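You operate a simulated robot arm through the tools that you are given. There is no shell and no other tool. Be economical: measure what you need, move in short steps, check, and stop when the job is done.

You are at the controls of a simulated robot arm. One attempt, no reset.

TASK
Wring out the white striped cloth and lay it on the drying mat.
Fine: pressed in the wringer till no damp shows, press raised again. Where these are worked on the way, their far stop is far enough and under half their travel is too little: wringer press.

It is judged by the outcome, as a careful person would: the job done as asked, and still so three seconds after it is handed in. It fails if anything else is knocked over, pushed out of place, dropped, spilled or broken. Flat cloth is picked up by pressing the open fingertips on it (5 to 10 N) and closing them slowly along it; thin cloth reads only 2 to 8 mm in the jaws.

THE ROBOT
A 6-joint arm with a two-finger parallel gripper on a trunk, on a base that drives. Base frame: it is fixed to the floor where the robot stands at the start and does not move with it; the origin is under the middle of the robot, x ahead of it, y to its left, z up. Lengths are in m, angles in degrees, forces in N, time in s.
With the tool pointing down near the work surface it reaches from about 0.36 to 0.82 m from the robot's upright axis, wherever it stands. Its first joint turns from -166.0 to 166.0 degrees. Places, roughly: bed of the wringer [0.5, -0.2, 0.8]; drying mat [-1, -1, 0.8]; wringer press [0.5, -0.2, 0.9]. Payload 3.91 kg.
The tool frame sits at the grasp point between the pads (the TCP): z along the fingers, y along the line on which they close. The tips reach 0.03 m beyond it. The gripper opens to 0.11 m. The fingers are 0.02 m wide and 0.01 m thick; the gripper's body (0.048 by 0.112 m) begins 0.055 m behind the TCP.
Orientation is that of the tool frame in the base frame, as a unit quaternion [w, x, y, z]. With the fingers straight down and closing along the base's y, the tool's x points along the base's -x, its y along +y and its z along -z.

THE INTERFACE
- The arm moves only by the tool step_arm. Its argument "targets" is one flat list of numbers, 7 for each row, row after row: the shift along the base's x, y, z in m, then the turn, a rotation vector about the base's x, y, z in degrees, then the gripper command, from -1 (fully open) to 1 (shut), values between in proportion. In form: [tx, ty, tz, wx, wy, wz, gripper, tx, ty, tz, wx, wy, wz, gripper, ...]. A call has 1 to 10 rows; each row shifts and turns the commanded pose from where the row before left it. A row lasts 0.2 s, in which the tool goes at most 0.05 m and 8.6 degrees; a call with a longer step from one row to the next is refused whole, and so is a gripper value outside its range. Where a pose cannot be reached the arm comes as near as it can. A force on the tool above 90 N (or 10 N above the force at the start of the call, whichever is more), or a blocked arm, ends the call early, and 0.2 s more pass. Each finger travels about 0.045 m/s and halts on what it meets, pressing with about 36 N; the grip force reading is that of the motor and also rises with nothing between the fingers. The clock runs only during rows and for 0.2 s after the last one: add rows that do not move to give the fingers time. It gives the time, the measured TCP pose, the force on the tool (base axes), the opening and the grip force at its end, in the units of the frame above (readings bear some noise), with the torque about the TCP (base axes, N m) and any sound that the robot's microphone picked up, and new pictures: "views" is both (left out), scene, wrist or none.
- Cameras (640 x 400 px; columns grow to the right, rows downward): "scene" is now at [-0.0113, 0.0945, 1.543]; the picture's right is [-0.64, -0.77, 0.00], its down [-0.51, 0.42, -0.75] and it looks along [0.58, -0.48, -0.66] (base axes); focal length 255 px, centre (320, 200). "wrist" rides on the gripper at [0.077, 0.007, -0.114] in the tool frame; the picture's right is [-0.09, 1.00, 0.00], its down [-0.80, -0.07, -0.59] and it looks along [-0.59, -0.05, 0.80] (tool axes); focal length 270 px, centre (320, 200).
- move_column(by): slides the trunk up (or, below 0, down) by that many m; the arm and the scene camera ride with it, the base frame stays. It gives what a move gives, with no picture.
- base_move(legs): drives the robot by 1 to 6 legs, each [ahead, turn to the left] in m and degrees, along the robot's own axes; the way and the turn of a leg run together, so that a leg with both is an arc; at most 1.5 m and 180 degrees a leg. The arm and the cameras ride along, it lands a little off, and it stops where it bumps. It gives what a move gives, and a new picture of the scene camera.
- aim_head(pan, tilt): turns the head with the scene camera to pan (to the left, within 155 degrees either way) and tilt (down, from -29 to 69), counted from straight ahead of the robot. It gives what a move gives, and a new picture of the scene camera.
- point_at(camera, pixels): for up to 12 pixels [column, row] of the newest picture of that camera ("zoom" is the newest enlarged one), the place [x, y, z] in the base frame of the surface seen there, good to about 0.003 m. No time passes.
- inspect(camera, box): a new picture of the part [left, top, right, bottom] of that camera's present view, enlarged. No time passes.
- close_job(): hands the job in; it is judged then, once.

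Go step by step. Measure first, check grasps and placings, and put right what went wrong. The budget is 80 turns and 260 pictures, counting those below and the enlarged ones. Unless the task says otherwise, let go and move clear before handing in, and close with one line.

The tools are called after ">>>" as a command line: name --argument value ..., lists and objects as JSON in quotes. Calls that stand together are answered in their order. step_arm: Moves the arm, as the interface text tells. Its arguments: {"type":"object","properties":{"targets":{"type":"array","items":{"type":"number"}},"views":{"type":"string","enum":["both","scene","wrist","none"]}},"required":["targets"]} The other tools are called the same way: move_column (by) slides the trunk up or down; base_move (legs) drives the base; aim_head (pan, tilt) turns the head that bears the scene camera; point_at (camera, pixels) gives the place of the surface under pixels of a picture; inspect (camera, box) takes an enlarged picture of a part of a camera's view; close_job () hands the job in.

At the start:

```text
time_s: 0.0
tcp_pos: [0.4319, -0.206, 1.202]
ee_rot: [0.0, 0.006, 1.0, 0.0]
ft_force: [-1.0, -0.9, 0.2]
wrist_torque: [-0.01, -0.03, 0.0]
width: 0.1099
grip_force: 0.1
trunk travel left (down, up): [-0.5, 0.11]
robot x, y, heading: [-0.0014, -0.0022, 0.3]
head pan, tilt: [-39.8, 41.3]
```

scene: 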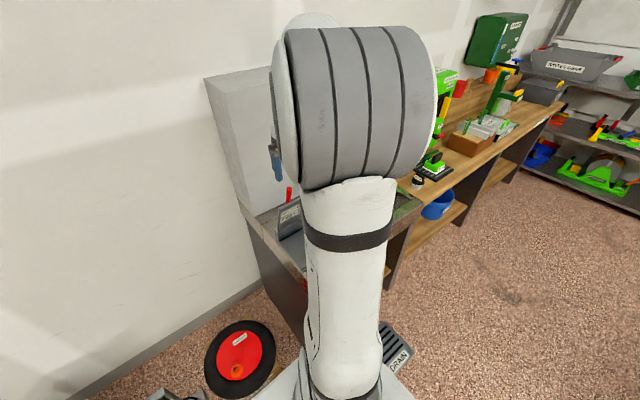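
wrist: 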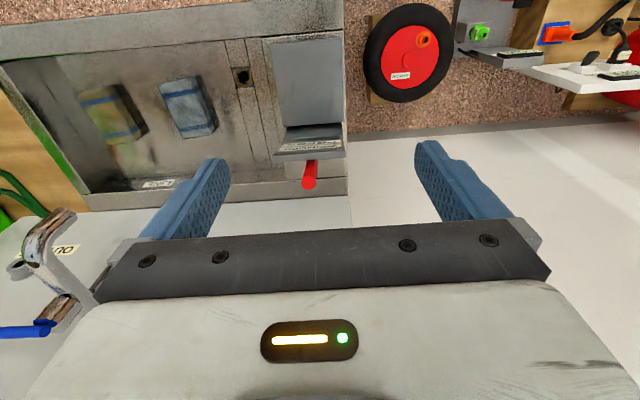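

The wrist picture shows a sink counter with two folded cloths (110,115) and (187,105), and a wringer with a red handle at (310,170). I'll zoom in and measure.

>>> inspect --camera "wrist" --box '[0, 20, 360, 245]'

>>> point_at --camera "wrist" --pixels '[[110, 115], [187, 105], [310, 180], [305, 90], [310, 145], [240, 75], [150, 185], [200, 140], [280, 45], [335, 45], [260, 150], [40, 110]]'

>>> aim_head --pan -120 --tilt 35

```text
1.78 times, centred on (180, 132) of wrist
```

zoom: 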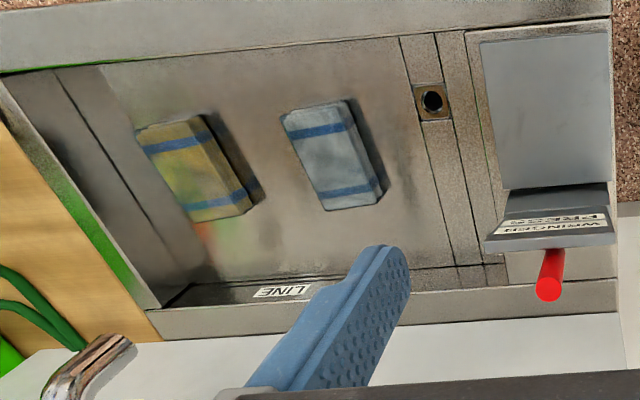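

```text
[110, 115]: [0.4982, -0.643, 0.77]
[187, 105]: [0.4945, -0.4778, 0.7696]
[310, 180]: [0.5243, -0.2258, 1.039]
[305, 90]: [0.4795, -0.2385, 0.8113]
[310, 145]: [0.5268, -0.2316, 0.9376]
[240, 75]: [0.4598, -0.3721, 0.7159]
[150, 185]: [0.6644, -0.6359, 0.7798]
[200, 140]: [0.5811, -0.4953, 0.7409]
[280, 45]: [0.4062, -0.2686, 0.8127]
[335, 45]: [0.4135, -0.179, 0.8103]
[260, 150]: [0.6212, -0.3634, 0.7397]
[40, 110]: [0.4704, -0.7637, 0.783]
```

```text
time_s: 1.5
tcp_pos: [0.4315, -0.2071, 1.2017]
ee_rot: [0.0, 0.005, 1.0, 0.0]
ft_force: [-0.3, 0.7, 0.3]
wrist_torque: [-0.01, 0.0, 0.0]
width: 0.1097
grip_force: 0.1
trunk travel left (down, up): [-0.5, 0.11]
robot x, y, heading: [-0.0008, -0.0, 0.3]
head pan, tilt: [-120.0, 35.0]
```

scene: 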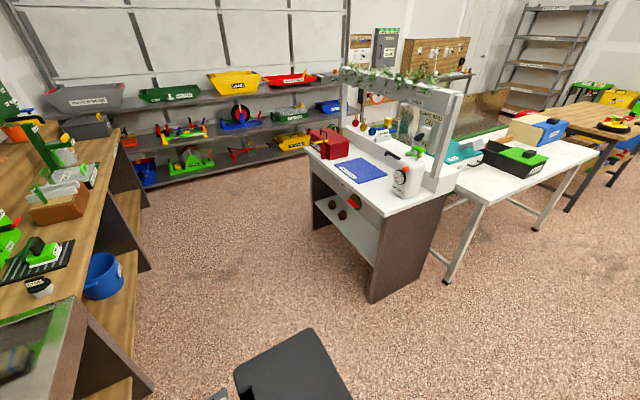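

The white cloth with blue stripes is the one at (0.49,-0.48), and the other cloth is yellowish. A blue mat shows at (360,170) on the cart. I'll zoom on it and measure the cloth.

>>> inspect --camera "scene" --box '[290, 110, 450, 210]'

>>> point_at --camera "scene" --pixels '[[358, 170], [325, 165], [365, 156], [386, 174], [345, 182], [405, 180], [310, 148], [385, 215], [327, 142]]'

>>> inspect --camera "wrist" --box '[140, 60, 236, 150]'

>>> point_at --camera "wrist" --pixels '[[162, 85], [192, 79], [181, 134], [212, 132], [270, 40], [343, 35], [278, 155], [345, 150], [345, 125], [283, 130], [305, 160], [316, 160]]'

```text
4.00 times, centred on (370, 160) of scene
```

zoom: 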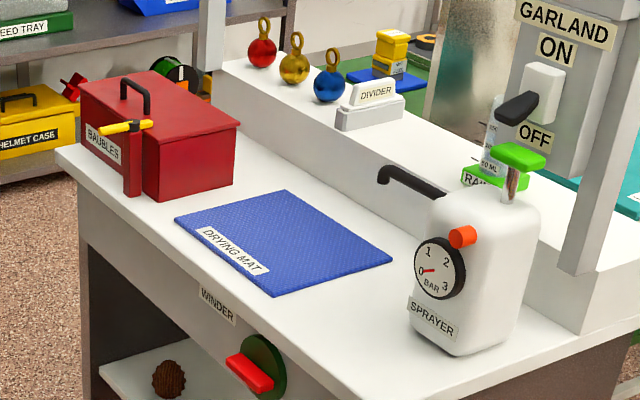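

```text
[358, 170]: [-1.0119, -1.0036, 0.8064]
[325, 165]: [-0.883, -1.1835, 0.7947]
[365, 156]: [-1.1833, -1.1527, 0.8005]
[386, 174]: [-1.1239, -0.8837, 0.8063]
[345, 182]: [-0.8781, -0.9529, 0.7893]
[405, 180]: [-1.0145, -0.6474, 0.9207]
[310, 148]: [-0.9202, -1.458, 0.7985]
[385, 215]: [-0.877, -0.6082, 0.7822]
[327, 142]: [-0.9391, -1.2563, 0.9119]
```

```text
4.44 times, centred on (188, 105) of wrist
```

zoom: 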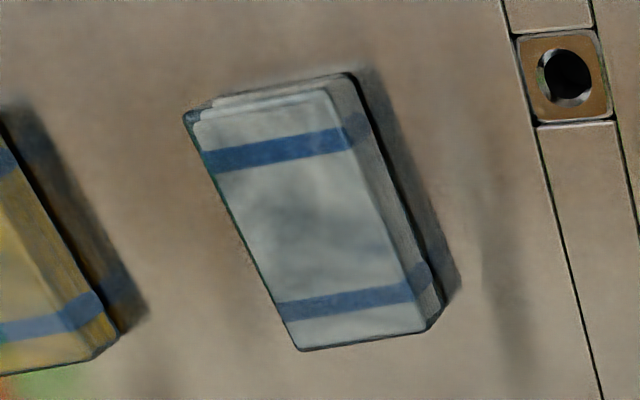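

```text
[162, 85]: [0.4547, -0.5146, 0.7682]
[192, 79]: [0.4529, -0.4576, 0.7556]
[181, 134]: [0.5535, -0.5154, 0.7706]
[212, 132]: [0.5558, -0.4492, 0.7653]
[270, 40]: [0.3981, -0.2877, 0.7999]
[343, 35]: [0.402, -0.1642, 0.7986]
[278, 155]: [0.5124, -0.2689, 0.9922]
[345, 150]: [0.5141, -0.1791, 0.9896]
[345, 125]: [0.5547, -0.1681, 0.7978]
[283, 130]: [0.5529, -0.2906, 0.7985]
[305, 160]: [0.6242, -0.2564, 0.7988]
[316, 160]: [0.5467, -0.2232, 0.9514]
```

The cloth lies aligned with x: x≈0.45–0.56, y≈-0.515…-0.452, top z≈0.77. I'll move the arm over it and look at the wringer with the head.

>>> step_arm --targets '[0.012, -0.046, -0.01, 0, 0, 0, -1, 0.012, -0.046, -0.01, 0, 0, 0, -1, 0.012, -0.046, -0.01, 0, 0, 0, -1, 0.012, -0.046, -0.01, 0, 0, 0, -1, 0.012, -0.046, -0.01, 0, 0, 0, -1, 0.008, -0.046, -0.01, 0, 0, 0, -1, 0, 0, -0.045, 0, 0, 0, -1, 0, 0, -0.045, 0, 0, 0, -1, 0, 0, -0.045, 0, 0, 0, -1, 0, 0, 0, 0, 0, 0, -1]' --views "wrist"

>>> aim_head --pan -25 --tilt 50

```text
time_s: 3.7
tcp_pos: [0.4977, -0.4823, 1.0067]
ee_rot: [0.0, 0.005, 1.0, 0.0]
ft_force: [-1.1, -0.4, 0.5]
wrist_torque: [0.0, -0.01, 0.02]
width: 0.11
grip_force: 0.0
trunk travel left (down, up): [-0.5, 0.11]
robot x, y, heading: [-0.0006, -0.0027, 0.1]
head pan, tilt: [-120.0, 35.0]
```

wrist: 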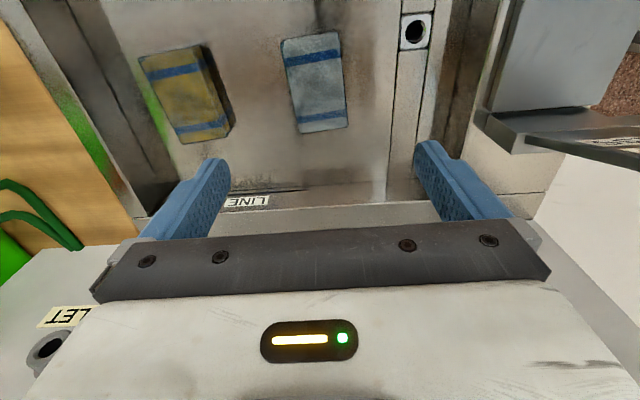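

```text
time_s: 5.4
tcp_pos: [0.4983, -0.4819, 1.0071]
ee_rot: [0.0, 0.005, 1.0, 0.002]
ft_force: [0.0, -0.5, -0.2]
wrist_torque: [0.01, 0.0, 0.0]
width: 0.1101
grip_force: 0.1
trunk travel left (down, up): [-0.5, 0.11]
robot x, y, heading: [-0.0022, 0.0001, 0.0]
head pan, tilt: [-25.0, 50.0]
```

scene: 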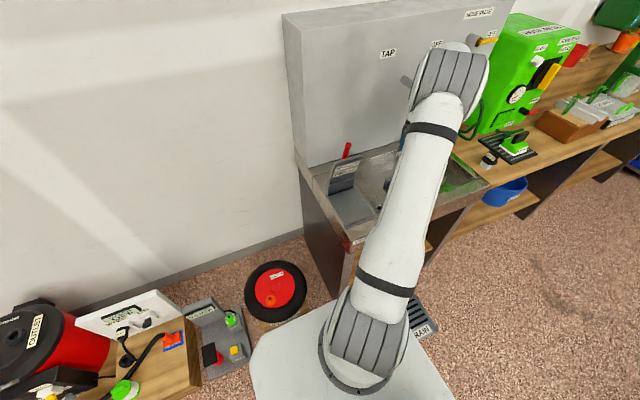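

>>> inspect --camera "scene" --box '[296, 120, 416, 240]'

>>> point_at --camera "scene" --pixels '[[347, 146], [343, 157], [330, 165], [357, 158], [330, 192], [353, 187], [343, 178], [350, 205], [345, 222], [372, 215], [332, 193]]'

```text
3.33 times, centred on (356, 180) of scene
```

zoom: 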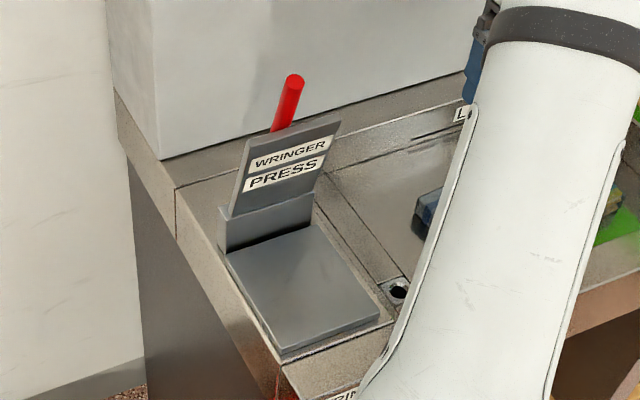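

```text
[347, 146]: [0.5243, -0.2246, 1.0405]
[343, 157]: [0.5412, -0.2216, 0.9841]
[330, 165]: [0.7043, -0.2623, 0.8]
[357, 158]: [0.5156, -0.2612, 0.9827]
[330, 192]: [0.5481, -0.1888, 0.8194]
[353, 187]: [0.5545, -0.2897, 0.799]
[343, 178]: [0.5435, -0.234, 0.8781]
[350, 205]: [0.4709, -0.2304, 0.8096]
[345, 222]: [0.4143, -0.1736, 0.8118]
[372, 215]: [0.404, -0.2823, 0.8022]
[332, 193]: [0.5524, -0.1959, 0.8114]
```

The press is a plate hinged at x≈0.55, z≈0.84, leaning up with the red handle tip at (0.524,-0.225,1.04). It will swing toward the robot. Next I descend around the cloth and grip it slightly short of its middle, so the gripper clears the raised plate when placing.

>>> step_arm --targets '[-0.016, 0, -0.04, 0, 0, 0, -1, 0, 0, -0.045, 0, 0, 0, -1, 0, 0, -0.045, 0, 0, 0, -1, 0, 0, -0.045, 0, 0, 0, -1, 0, 0, -0.035, 0, 0, 0, -1, 0, 0, -0.02, 0, 0, 0, -1, 0, 0, 0, 0, 0, 0, -1]' --views "wrist"

```text
time_s: 7.0
tcp_pos: [0.482, -0.4833, 0.7775]
ee_rot: [0.0, 0.006, 1.0, 0.0]
ft_force: [-0.1, 0.5, -0.4]
wrist_torque: [0.03, 0.01, -0.03]
width: 0.11
grip_force: 0.1
trunk travel left (down, up): [-0.5, 0.11]
robot x, y, heading: [-0.0017, 0.0002, -0.1]
head pan, tilt: [-25.0, 50.0]
```

wrist: 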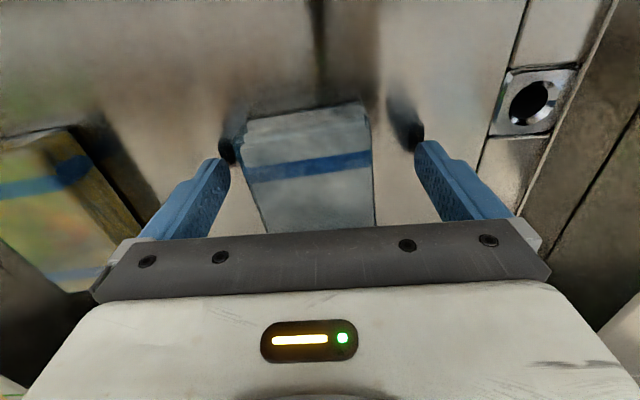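

The cloth sits between the fingers. I'm closing slowly.

>>> step_arm --targets '[0, 0, 0, 0, 0, 0, -0.4, 0, 0, 0, 0, 0, 0, -0.1, 0, 0, 0, 0, 0, 0, 0.1, 0, 0, 0, 0, 0, 0, 0.3, 0, 0, 0, 0, 0, 0, 0.4, 0, 0, 0, 0, 0, 0, 0.5, 0, 0, 0, 0, 0, 0, 0.5]' --views "wrist"

```text
time_s: 8.6
tcp_pos: [0.481, -0.4829, 0.7765]
ee_rot: [0.0, 0.005, 1.0, 0.0]
ft_force: [-0.2, -1.0, 0.1]
wrist_torque: [0.0, -0.02, 0.01]
width: 0.0653
grip_force: 36.2
trunk travel left (down, up): [-0.5, 0.11]
robot x, y, heading: [-0.0001, 0.0008, -0.0]
head pan, tilt: [-25.0, 50.0]
```

wrist: 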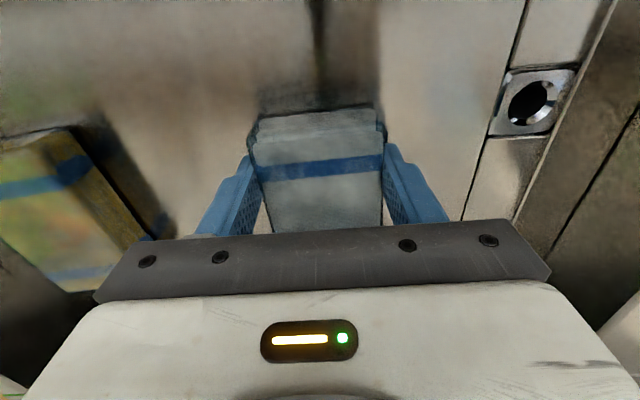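

Gripped at 65 mm. I lift it modestly, staying low so the cloth clears the leaning plate, and carry it to the bed.

>>> step_arm --targets '[0, 0, 0.03, 0, 0, 0, 0.5, -0.006, 0, 0.045, 0, 0, 0, 0.5, -0.01, 0, 0.043, 0, 0, 0, 0.5, -0.02, 0.04, 0, 0, 0, 0, 0.5, 0, 0.045, 0, 0, 0, 0, 0.5, 0, 0.045, 0, 0, 0, 0, 0.5, 0, 0.045, 0, 0, 0, 0, 0.5, 0, 0.045, 0, 0, 0, 0, 0.5, 0, 0.035, 0, 0, 0, 0, 0.5, 0, 0, 0, 0, 0, 0, 0.5]'

```text
time_s: 10.8
tcp_pos: [0.4467, -0.2263, 0.8927]
ee_rot: [-0.001, 0.005, 1.0, -0.001]
ft_force: [-0.5, -0.2, 0.1]
wrist_torque: [-0.01, 0.02, -0.02]
width: 0.0648
grip_force: 36.5
trunk travel left (down, up): [-0.5, 0.11]
robot x, y, heading: [-0.0012, -0.0006, 0.2]
head pan, tilt: [-25.0, 50.0]
```

scene: 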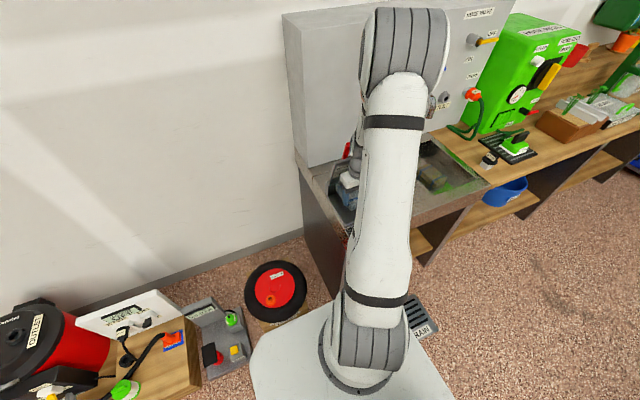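
wrist: 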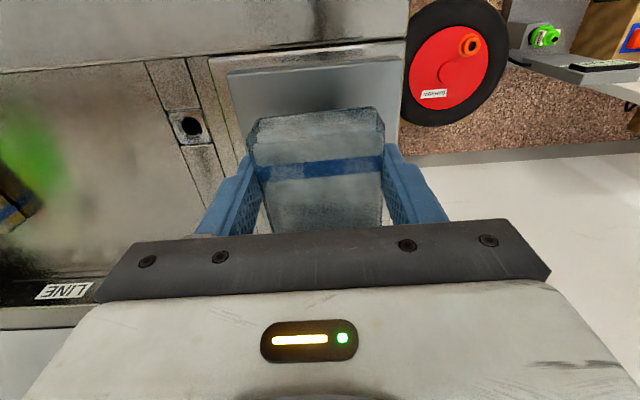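

The cloth is over the bed, well centred in y. Lowering it about 0.045 m.

>>> step_arm --targets '[0.005, -0.002, -0.02, 0, 0, 0, 0.5, 0, 0, -0.015, 0, 0, 0, 0.5, 0, 0, -0.007, 0, 0, 0, 0.5, 0, 0, -0.004, 0, 0, 0, 0.5, 0, 0, 0, 0, 0, 0, 0.5]' --views "wrist"

```text
time_s: 12.0
tcp_pos: [0.4523, -0.2284, 0.8493]
ee_rot: [0.0, 0.005, 1.0, -0.001]
ft_force: [0.4, -0.5, 4.5]
wrist_torque: [0.0, 0.0, 0.14]
width: 0.0649
grip_force: 35.8
trunk travel left (down, up): [-0.5, 0.11]
robot x, y, heading: [0.0003, 0.0036, -0.0]
head pan, tilt: [-25.0, 50.0]
```

wrist: 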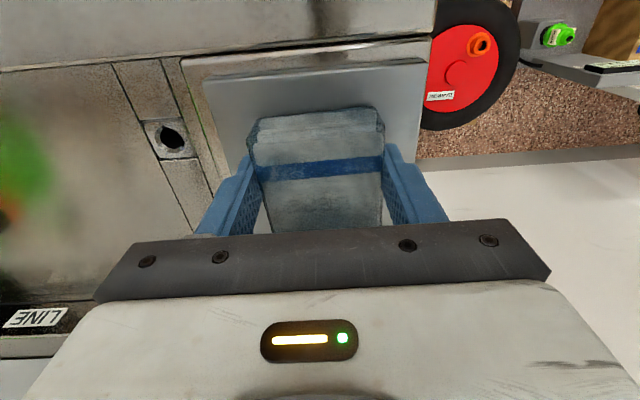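

A 4.5 N contact says it rests on the bed. I release and rise.

>>> step_arm --targets '[0, 0, 0, 0, 0, 0, 0.1, 0, 0, 0, 0, 0, 0, -0.2, 0, 0, 0, 0, 0, 0, -0.5, 0, 0, 0.03, 0, 0, 0, -0.5, -0.01, 0, 0.045, 0, 0, 0, -0.5, -0.02, 0, 0.045, 0, 0, 0, -0.5, -0.02, 0, 0.045, 0, 0, 0, -0.5, 0, 0, 0.045, 0, 0, 0, -0.5, 0, 0, 0.045, 0, 0, 0, -0.5, 0, 0, 0, 0, 0, 0, -0.5]'

```text
time_s: 14.2
tcp_pos: [0.4039, -0.2284, 1.1041]
ee_rot: [0.0, 0.006, 1.0, 0.0]
ft_force: [0.3, 0.4, 1.3]
wrist_torque: [0.0, -0.03, -0.01]
width: 0.0825
grip_force: 0.0
trunk travel left (down, up): [-0.5, 0.11]
robot x, y, heading: [-0.0026, -0.0004, -0.2]
head pan, tilt: [-25.0, 50.0]
```

scene: 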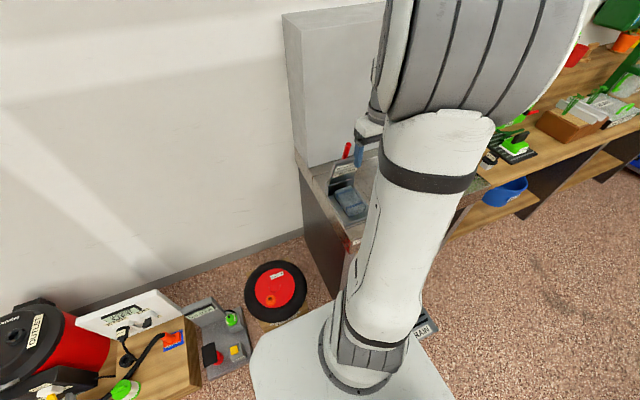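
wrist: 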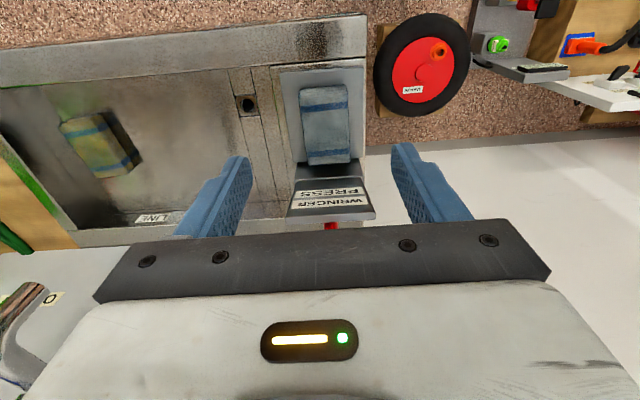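

The cloth lies neatly on the bed. Measuring the handle and plate precisely in both pictures.

>>> inspect --camera "scene" --box '[320, 135, 384, 225]'

>>> point_at --camera "wrist" --pixels '[[329, 225], [337, 226], [325, 226], [292, 213], [375, 215], [330, 165], [310, 165], [325, 125], [305, 90], [345, 90]]'

>>> point_at --camera "scene" --pixels '[[347, 143], [346, 147], [345, 150], [344, 154], [343, 157], [342, 160], [355, 160], [334, 163], [332, 180], [352, 175]]'

```text
4.44 times, centred on (352, 180) of scene
```

zoom: 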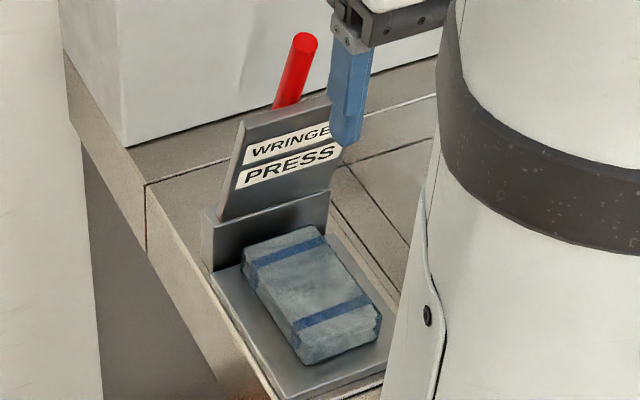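

```text
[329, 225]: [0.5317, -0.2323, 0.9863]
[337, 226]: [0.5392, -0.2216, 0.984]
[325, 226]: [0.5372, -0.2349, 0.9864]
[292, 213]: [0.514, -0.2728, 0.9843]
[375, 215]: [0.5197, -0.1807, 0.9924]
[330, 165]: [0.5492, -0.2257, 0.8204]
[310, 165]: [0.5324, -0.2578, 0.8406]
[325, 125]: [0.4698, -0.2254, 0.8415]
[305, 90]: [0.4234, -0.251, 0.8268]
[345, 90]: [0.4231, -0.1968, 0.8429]
```

```text
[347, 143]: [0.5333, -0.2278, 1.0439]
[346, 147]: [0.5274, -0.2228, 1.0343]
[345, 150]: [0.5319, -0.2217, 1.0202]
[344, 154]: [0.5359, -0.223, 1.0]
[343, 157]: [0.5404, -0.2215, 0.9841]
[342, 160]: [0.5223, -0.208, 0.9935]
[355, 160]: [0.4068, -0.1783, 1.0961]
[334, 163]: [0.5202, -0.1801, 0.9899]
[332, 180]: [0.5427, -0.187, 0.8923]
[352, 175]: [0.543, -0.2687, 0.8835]
```

The handle is near-vertical: axis at about x 0.535, y -0.226, z 0.99–1.045. I'll straddle it from above with the open fingers and grip.

>>> step_arm --targets '[0.03, 0, 0.02, 0, 0, 0, -0.5, 0.045, 0, 0, 0, 0, 0, -0.5, 0.045, 0.001, 0, 0, 0, 0, -0.5, 0.011, 0, 0, 0, 0, 0, -0.5, 0, 0, -0.03, 0, 0, 0, -0.5, 0, 0, -0.035, 0, 0, 0, -0.5, 0, 0, -0.022, 0, 0, 0, -0.5, 0, 0, 0, 0, 0, 0, -0.5]'

```text
time_s: 16.0
tcp_pos: [0.5333, -0.2284, 1.036]
ee_rot: [0.0, 0.005, 1.0, 0.0]
ft_force: [0.1, 0.2, -0.1]
wrist_torque: [-0.01, 0.0, 0.0]
width: 0.0827
grip_force: 0.1
trunk travel left (down, up): [-0.5, 0.11]
robot x, y, heading: [-0.0023, -0.0019, 0.1]
head pan, tilt: [-25.0, 50.0]
```

scene: 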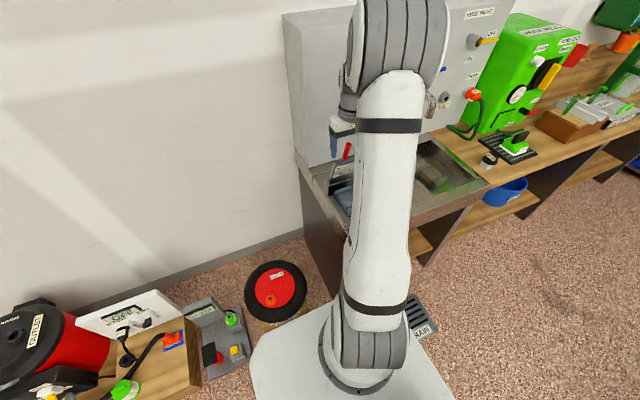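
wrist: 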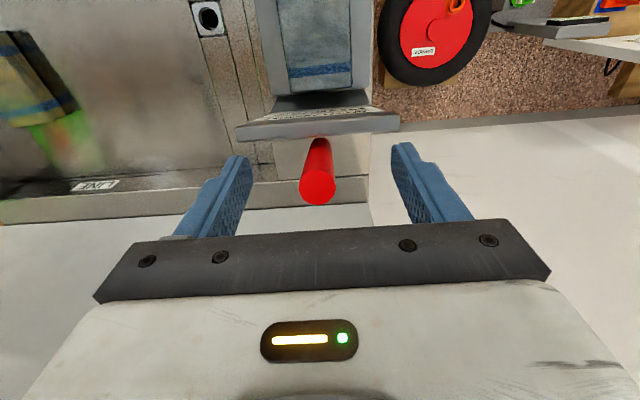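

The red handle is centred between the fingers (317,180). Checking its exact place and closing slightly lower.

>>> point_at --camera "wrist" --pixels '[[317, 188], [317, 175], [317, 155], [318, 141], [300, 188], [335, 188]]'

>>> step_arm --targets '[0, 0, -0.01, 0, 0, 0, -0.4, 0, 0, 0, 0, 0, 0, 0, 0, 0, 0, 0, 0, 0, 0.3, 0, 0, 0, 0, 0, 0, 0.5, 0, 0, 0, 0, 0, 0, 0.7, 0, 0, 0, 0, 0, 0, 0.9, 0, 0, 0, 0, 0, 0, 1, 0, 0, 0, 0, 0, 0, 1]' --views "wrist"

```text
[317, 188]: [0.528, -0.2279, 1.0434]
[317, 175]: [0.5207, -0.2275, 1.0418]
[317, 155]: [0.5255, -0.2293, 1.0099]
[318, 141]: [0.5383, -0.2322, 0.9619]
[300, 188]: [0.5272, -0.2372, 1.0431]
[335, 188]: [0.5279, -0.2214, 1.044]
```

```text
time_s: 17.8
tcp_pos: [0.5333, -0.2294, 1.0276]
ee_rot: [0.0, 0.005, 1.0, -0.001]
ft_force: [-0.7, -11.8, 0.6]
wrist_torque: [-0.51, 0.1, -0.12]
width: 0.0179
grip_force: 45.3
trunk travel left (down, up): [-0.5, 0.11]
robot x, y, heading: [0.0017, -0.0025, -0.2]
head pan, tilt: [-25.0, 50.0]
```

wrist: 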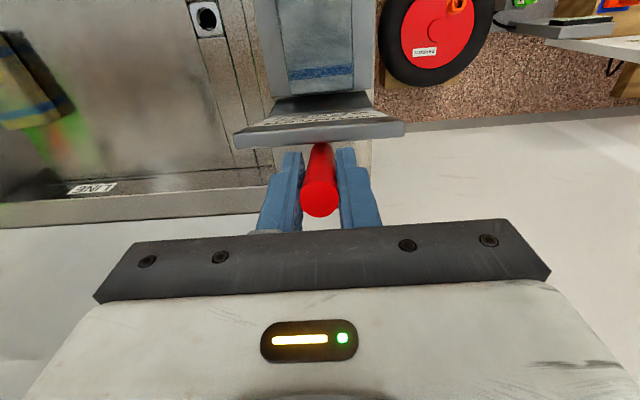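

The handle is gripped at 18 mm. I'll swing it toward the robot along an arc about the hinge (≈0.56, z 0.845), 24° for now, watching forces.

>>> step_arm --targets '[0, -0.0015, 0, 0, 0, 0, 1, -0.0126, 0, -0.0023, 0, -4, 0, 1, -0.0126, 0, -0.0035, 0, -4, 0, 1, -0.0121, 0, -0.0043, 0, -4, 0, 1, -0.012, 0, -0.005, 0, -4, 0, 1, -0.0115, 0, -0.0058, 0, -4, 0, 1, -0.0111, 0, -0.0066, 0, -4, 0, 1, 0, 0, 0, 0, 0, 0, 1]'

```text
time_s: 19.6
tcp_pos: [0.4623, -0.2277, 0.9992]
ee_rot: [0.207, 0.005, 0.978, 0.001]
ft_force: [8.3, 14.4, -5.2]
wrist_torque: [-0.96, -0.86, -0.92]
width: 0.0178
grip_force: 45.0
trunk travel left (down, up): [-0.5, 0.11]
robot x, y, heading: [-0.0027, -0.0009, 0.2]
head pan, tilt: [-25.0, 50.0]
```

scene: 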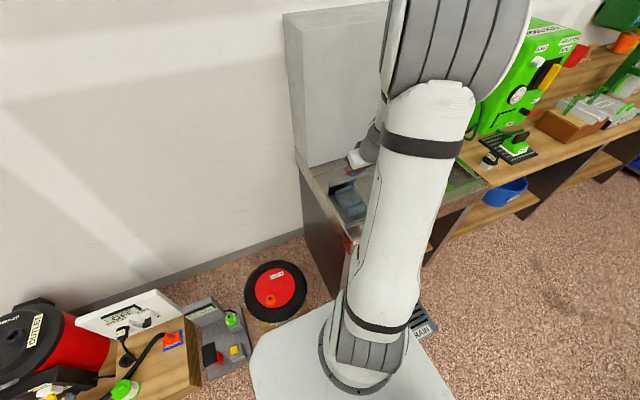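
wrist: 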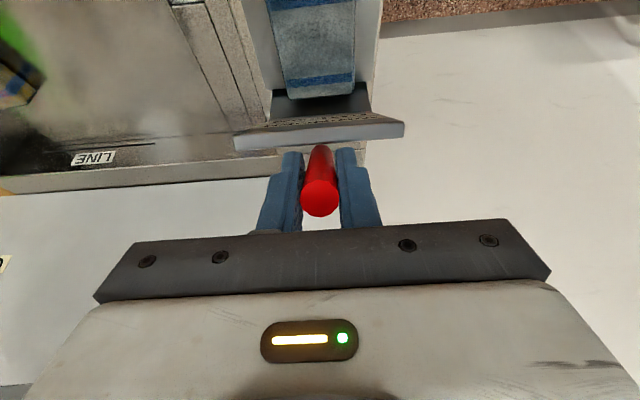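

The press follows smoothly with low force (about 8 N). Continuing another 32°, with the tool tilting at half rate.

>>> step_arm --targets '[-0.0107, 0.001, -0.0074, 0, -2, 0, 1, -0.01, 0, -0.0081, 0, -2, 0, 1, -0.0095, 0, -0.0087, 0, -2, 0, 1, -0.0089, 0, -0.0094, 0, -2, 0, 1, -0.0082, 0, -0.01, 0, -2, 0, 1, -0.0074, 0, -0.0105, 0, -2, 0, 1, -0.0067, 0, -0.0111, 0, -2, 0, 1, -0.006, 0, -0.0114, 0, -2, 0, 1, 0, 0, 0, 0, 0, 0, 1]'

```text
time_s: 21.6
tcp_pos: [0.394, -0.2285, 0.9225]
ee_rot: [0.34, 0.004, 0.94, 0.001]
ft_force: [6.2, 7.2, 0.5]
wrist_torque: [-0.29, -0.71, -0.76]
width: 0.018
grip_force: 44.8
trunk travel left (down, up): [-0.5, 0.11]
robot x, y, heading: [0.0012, 0.0003, 0.2]
head pan, tilt: [-25.0, 50.0]
```

scene: 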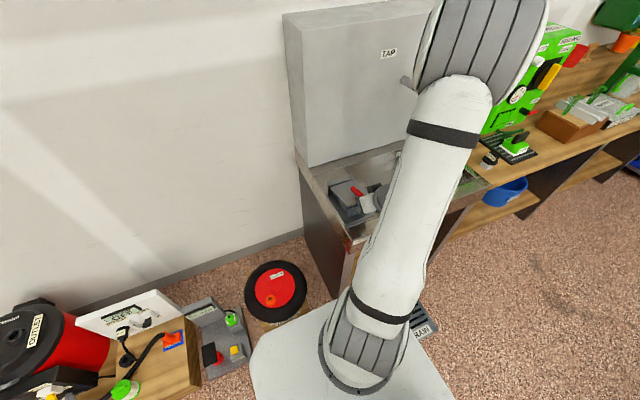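
wrist: 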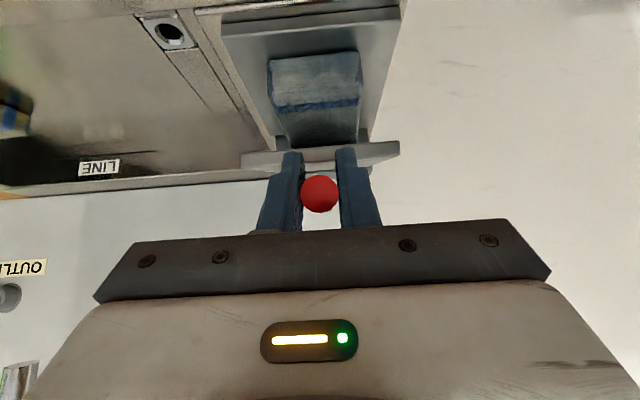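

Only 6 N and the grip is steady. A quick zoom to check the plate's position.

>>> inspect --camera "scene" --box '[310, 150, 410, 240]'

```text
4.44 times, centred on (360, 195) of scene
```

zoom: 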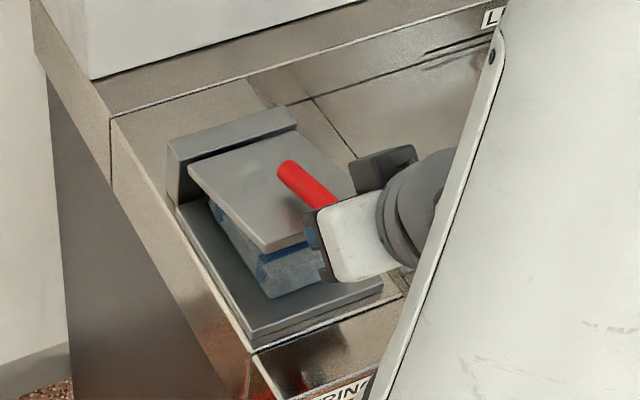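

The plate is just above the cloth. Pressing on down the arc until it meets its stop.

>>> step_arm --targets '[-0.0051, 0, -0.0119, 0, -2, 0, 1, -0.0042, 0, -0.0122, 0, -2, 0, 1, -0.0034, 0, -0.0124, 0, -2, 0, 1, -0.0026, 0, -0.0127, 0, -2, 0, 1, 0, 0, 0, 0, 0, 0, 1]'

```text
time_s: 22.8
tcp_pos: [0.3839, -0.2267, 0.908]
ee_rot: [0.401, 0.0, 0.916, 0.008]
ft_force: [24.3, 73.8, -14.0]
wrist_torque: [-0.33, 0.91, -0.96]
width: 0.0182
grip_force: 45.8
out of reach, approached as far as the arm can: row 3, 4
trunk travel left (down, up): [-0.5, 0.11]
robot x, y, heading: [-0.0023, -0.0018, 0.2]
head pan, tilt: [-25.0, 50.0]
```

scene: 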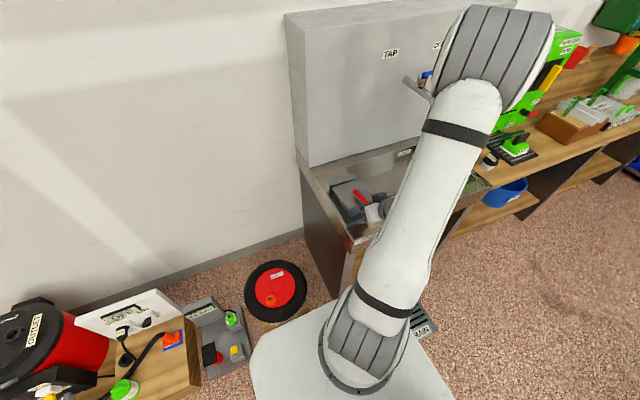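
wrist: 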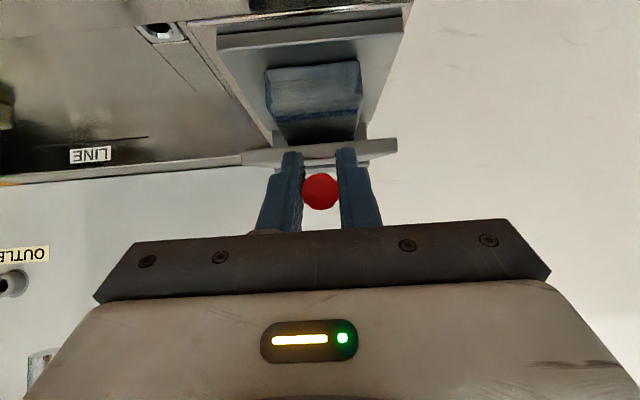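

The tilt put the wrist at its reach limit, with 74 N sideways. I'll undo tilt while holding position so the pads pivot on the handle.

>>> step_arm --targets '[0.003, 0, 0.012, 0, 5, 0, 1, 0.003, 0, 0.012, 0, 5, 0, 1, 0, 0, 0, 0, 4, 0, 1, 0, 0, 0, 0, 0, 0, 1]'

```text
time_s: 23.8
tcp_pos: [0.3913, -0.2268, 0.9339]
ee_rot: [0.294, 0.001, 0.956, 0.003]
ft_force: [17.7, 73.6, -1.4]
wrist_torque: [-0.2, -1.19, -0.32]
width: 0.0181
grip_force: 45.1
trunk travel left (down, up): [-0.5, 0.11]
robot x, y, heading: [0.0021, 0.0013, -0.0]
head pan, tilt: [-25.0, 50.0]
```

scene: 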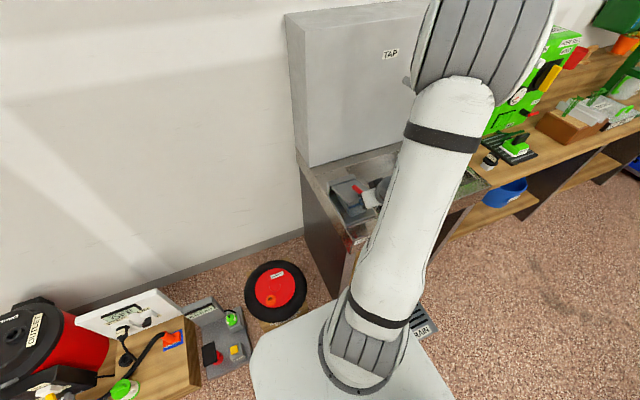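
wrist: 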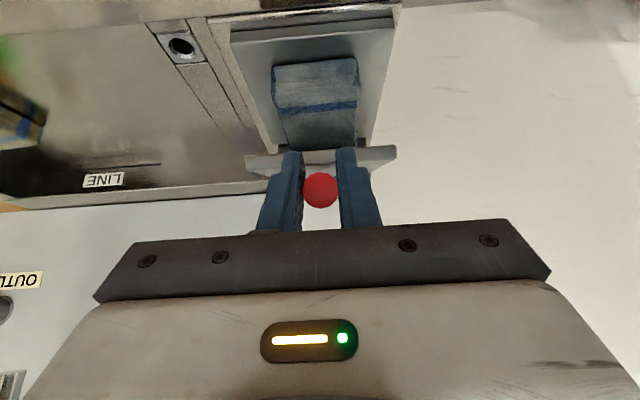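

The press still follows. I'll relieve the 74 N sideways load (+4 mm in y), then go down the arc while straightening the tool.

>>> step_arm --targets '[0, 0.002, 0, 0, 3, 0, 1, 0, 0.002, 0, 0, 3, 0, 1, -0.0062, 0, -0.0113, 0, 3, 0, 1, -0.0055, 0, -0.0117, 0, 3, 0, 1, -0.0047, 0, -0.012, 0, 3, 0, 1, 0, 0, 0, 0, 0, 0, 1]'

```text
time_s: 25.2
tcp_pos: [0.3728, -0.2266, 0.8999]
ee_rot: [0.165, 0.004, 0.986, 0.004]
ft_force: [7.8, 55.3, 2.6]
wrist_torque: [-0.21, -1.02, -0.11]
width: 0.0173
grip_force: 45.1
trunk travel left (down, up): [-0.5, 0.11]
robot x, y, heading: [-0.0001, -0.0016, 0.2]
head pan, tilt: [-25.0, 50.0]
```

scene: 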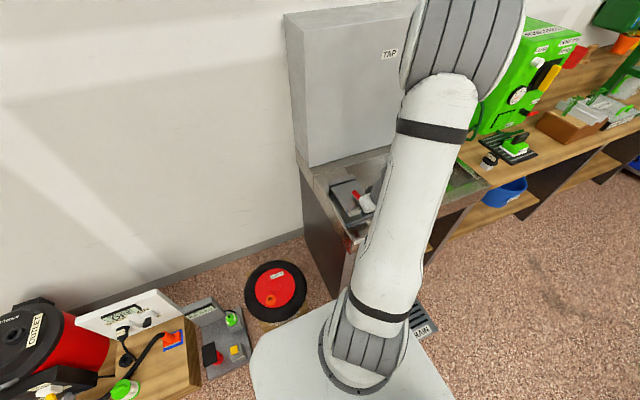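
wrist: 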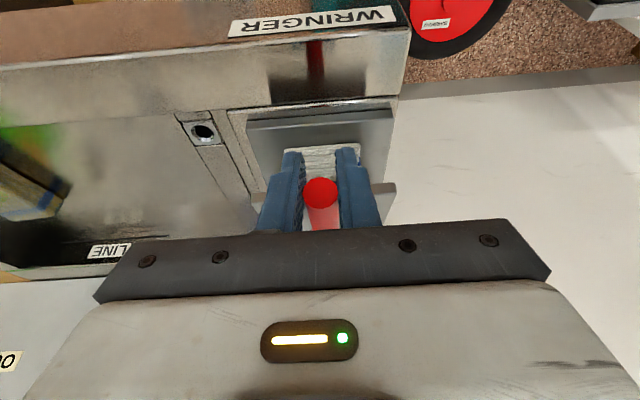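

Low resistance so far, and the cloth edge at (318,155) already looks whiter. I ease y again and continue down.

>>> step_arm --targets '[0, 0.002, 0, 0, 0, 0, 1, 0, 0.002, 0, 0, 2, 0, 1, -0.002, 0, -0.0125, 0, 2, 0, 1, -0.001, 0, -0.0126, 0, 2, 0, 1, 0, 0, -0.0128, 0, 0, 0, 1, 0, 0, 0, 0, 0, 0, 1]'

>>> inspect --camera "scene" --box '[310, 150, 410, 240]'

```text
time_s: 26.6
tcp_pos: [0.3672, -0.2257, 0.8624]
ee_rot: [0.114, 0.006, 0.993, 0.001]
ft_force: [-11.6, 31.2, 35.7]
wrist_torque: [-0.1, -0.06, 0.03]
width: 0.0174
grip_force: 45.1
trunk travel left (down, up): [-0.5, 0.11]
robot x, y, heading: [0.0005, 0.001, 0.0]
head pan, tilt: [-25.0, 50.0]
```

scene: 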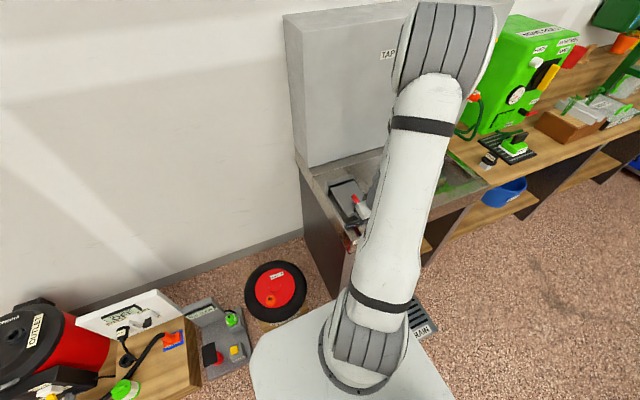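
wrist: 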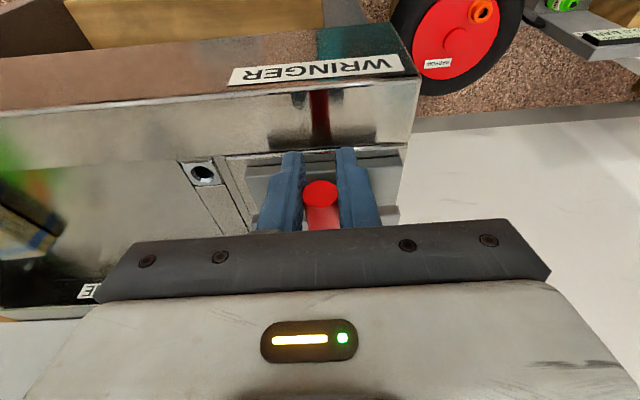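

```text
4.44 times, centred on (360, 195) of scene
```

zoom: 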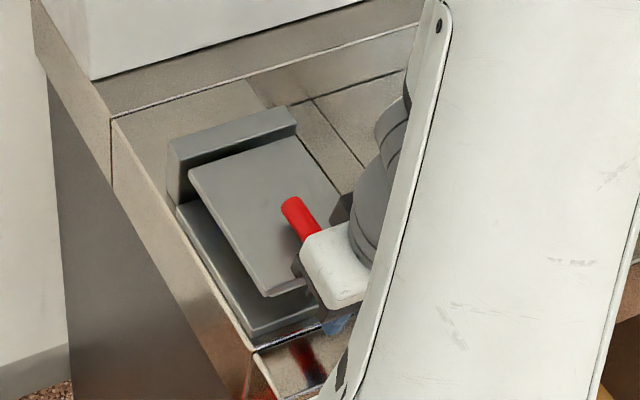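

The plate now bears on the cloth (36 N upward). I press farther and hold.

>>> step_arm --targets '[0, 0.002, -0.004, 0, 0, 0, 1, 0.001, 0, -0.004, 0, 0, 0, 1, 0, 0, -0.003, 0, 0, 0, 1, 0, 0, 0, 0, 0, 0, 1, 0, 0, 0, 0, 0, 0, 1]'

>>> inspect --camera "scene" --box '[310, 150, 410, 240]'

```text
time_s: 27.8
tcp_pos: [0.3701, -0.2266, 0.8515]
ee_rot: [0.115, 0.005, 0.993, -0.001]
ft_force: [-4.6, 16.7, 38.4]
wrist_torque: [-0.24, -0.32, -0.1]
width: 0.0176
grip_force: 44.9
trunk travel left (down, up): [-0.5, 0.11]
robot x, y, heading: [-0.0018, -0.0041, -0.1]
head pan, tilt: [-25.0, 50.0]
```

scene: 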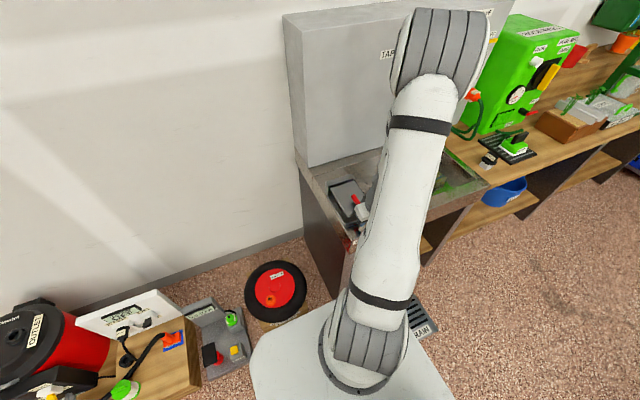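
wrist: 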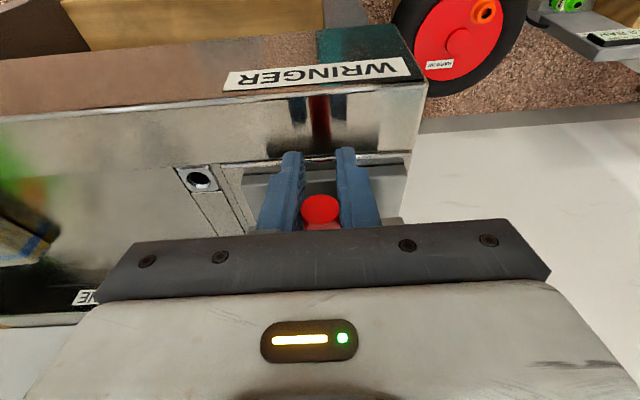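

```text
4.44 times, centred on (360, 195) of scene
```

zoom: 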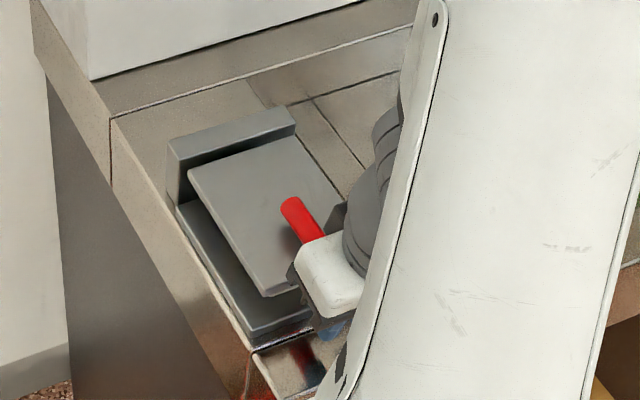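

The pads slipped down the handle (the plate did not move), so gripping can't press harder. I'll open around the handle, rise, straighten the tool, and press with two fingertips straddling the handle on the plate.

>>> step_arm --targets '[0, 0, 0, 0, 0, 0, 0.5, 0, 0, 0, 0, 0, 0, 0.18, 0, 0, 0, 0, 0, 0, 0.18, 0, 0, 0.03, 0, 0, 0, 0.18, 0, 0, 0.04, 0, 0, 0, 0.18, 0, 0, 0.04, 0, 7, 0, 0.18, 0, 0, 0.01, 0, 6.2, 0, 0.18, 0, 0, 0, 0, 0, 0, 0.18]'

>>> inspect --camera "scene" --box '[310, 150, 410, 240]'

```text
time_s: 29.6
tcp_pos: [0.3709, -0.2283, 0.9704]
ee_rot: [-0.002, 0.005, 1.0, 0.0]
ft_force: [-0.1, 0.0, 0.1]
wrist_torque: [0.01, 0.01, 0.01]
width: 0.045
grip_force: 0.2
trunk travel left (down, up): [-0.5, 0.11]
robot x, y, heading: [-0.001, -0.0004, -0.0]
head pan, tilt: [-25.0, 50.0]
```

scene: 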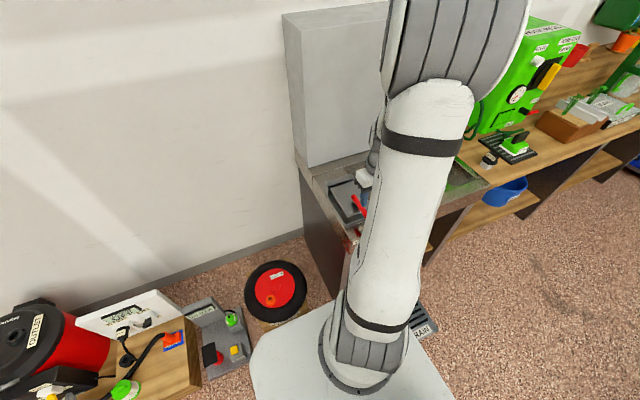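
wrist: 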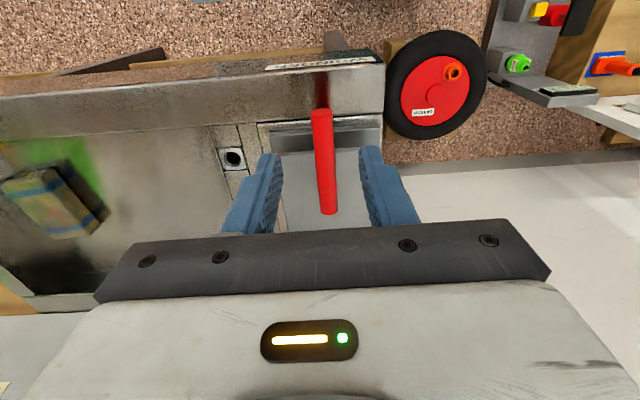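

```text
4.44 times, centred on (360, 195) of scene
```

zoom: 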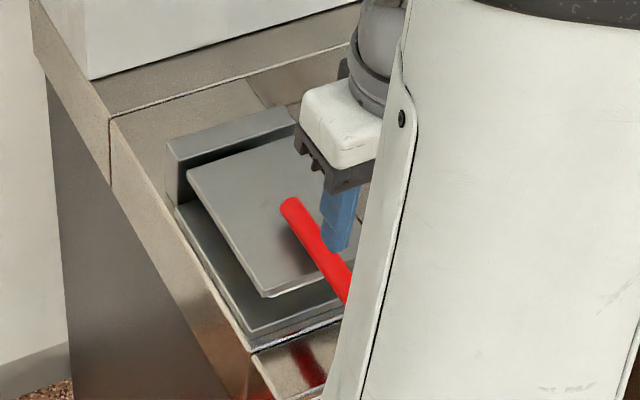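

The press stays where it was left, still a bit open. Measuring the plate and handle.

>>> point_at --camera "wrist" --pixels '[[322, 115], [325, 160], [328, 210], [300, 160], [345, 165], [300, 200], [350, 200], [290, 140], [340, 138], [310, 225]]'

>>> point_at --camera "zoom" --pixels '[[268, 290], [190, 172], [230, 170], [255, 250], [290, 200], [340, 290], [250, 320], [285, 140]]'

```text
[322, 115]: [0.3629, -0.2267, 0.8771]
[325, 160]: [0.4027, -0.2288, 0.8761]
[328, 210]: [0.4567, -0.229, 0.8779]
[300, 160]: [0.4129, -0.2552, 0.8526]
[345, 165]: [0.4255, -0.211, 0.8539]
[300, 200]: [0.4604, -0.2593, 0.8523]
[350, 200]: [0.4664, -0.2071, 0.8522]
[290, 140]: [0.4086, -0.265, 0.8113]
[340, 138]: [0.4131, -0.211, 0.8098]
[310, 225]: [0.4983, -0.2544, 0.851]
```

```text
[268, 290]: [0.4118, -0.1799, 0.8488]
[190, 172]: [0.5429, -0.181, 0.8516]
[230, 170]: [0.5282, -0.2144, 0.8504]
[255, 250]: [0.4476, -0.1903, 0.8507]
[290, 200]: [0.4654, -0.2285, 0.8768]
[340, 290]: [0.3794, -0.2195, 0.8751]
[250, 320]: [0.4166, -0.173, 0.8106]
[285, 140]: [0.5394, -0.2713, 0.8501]
```

The plate is level at z≈0.852, so perhaps it is at its stop already. I'll confirm by pressing with the fingertips straddling the handle at x≈0.44.

>>> step_arm --targets '[0.035, 0, -0.02, 0, 0, 0, 0.18, 0.035, 0, -0.03, 0, 0, 0, 0.18, 0, 0, -0.03, 0, 0, 0, 0.18, 0, 0, -0.01, 0, 0, 0, 0.18, 0, 0, -0.004, 0, 0, 0, 0.18, 0, 0, -0.003, 0, 0, 0, 0.18, 0, 0, -0.003, 0, 0, 0, 0.18, 0, 0, 0, 0, 0, 0, 0.18, 0, 0, 0, 0, 0, 0, 0.18]'

>>> inspect --camera "scene" --box '[310, 150, 410, 240]'

```text
time_s: 31.1
tcp_pos: [0.4416, -0.2287, 0.8832]
ee_rot: [0.007, 0.006, 1.0, -0.005]
ft_force: [-17.9, 5.6, 54.8]
wrist_torque: [1.72, 0.88, 0.47]
width: 0.0477
grip_force: 2.4
trunk travel left (down, up): [-0.5, 0.11]
robot x, y, heading: [-0.003, -0.0007, 0.3]
head pan, tilt: [-25.0, 50.0]
stopped in row 7: the force on the tool passed its limit (the readings are from after the stop); the commanded pose is now the measured one
```

scene: 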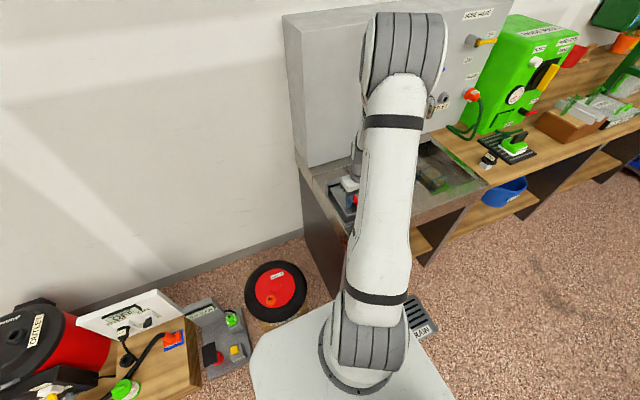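
wrist: 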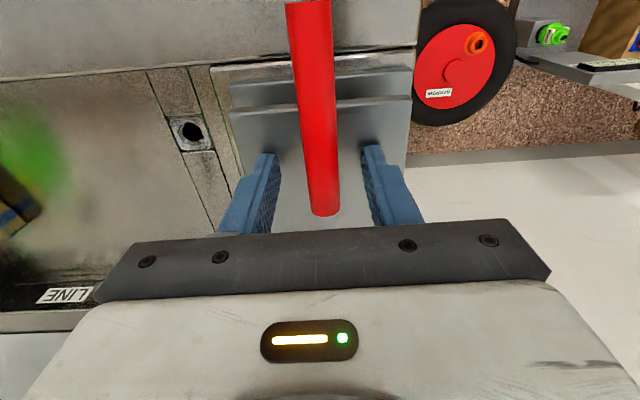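

```text
4.44 times, centred on (360, 195) of scene
```

zoom: 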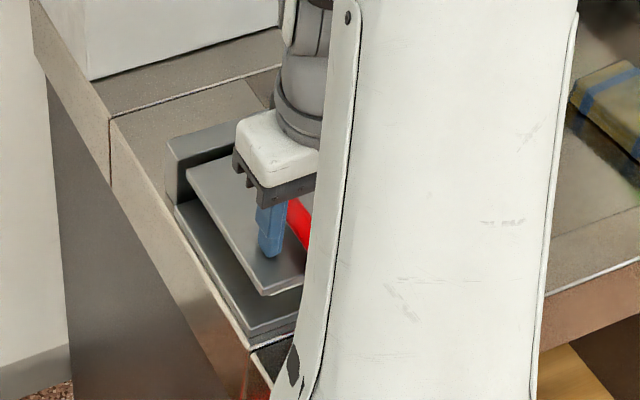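

Over 90 N and the plate didn't budge (tip z 0.853), so it is at its far stop. Now I rise, straddle the handle's end and grip it to lift the press again.

>>> step_arm --targets '[0, 0, 0.03, 0, 0, 0, 0.18, 0, 0, 0.04, 0, 0, 0, 0.18, -0.035, 0, 0, 0, 0, 0, 0.18, -0.034, 0, 0, 0, 0, 0, 0.18, 0, 0, -0.03, 0, 0, 0, 0.18, 0, 0, -0.035, 0, 0, 0, 0.18, 0, 0, -0.018, 0, 0, 0, 0.18, 0, 0, 0, 0, 0, 0, 0.6, 0, 0, 0, 0, 0, 0, 1, 0, 0, 0, 0, 0, 0, 1]' --views "wrist"

```text
time_s: 33.3
tcp_pos: [0.3757, -0.2269, 0.8662]
ee_rot: [0.002, 0.005, 1.0, -0.003]
ft_force: [3.9, 27.4, -1.8]
wrist_torque: [-0.06, 0.1, -0.31]
width: 0.0178
grip_force: 43.3
trunk travel left (down, up): [-0.5, 0.11]
robot x, y, heading: [-0.0005, -0.0005, -0.0]
head pan, tilt: [-25.0, 50.0]
```

wrist: 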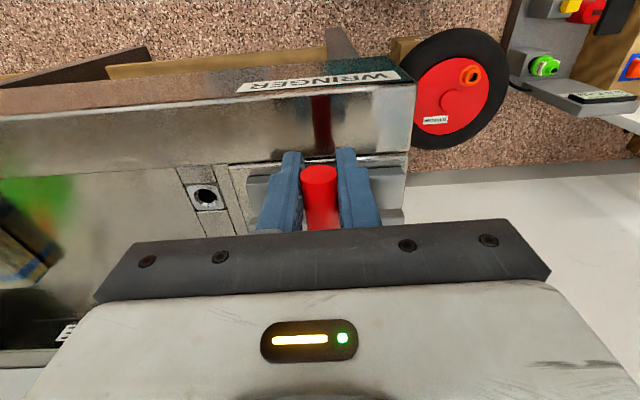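

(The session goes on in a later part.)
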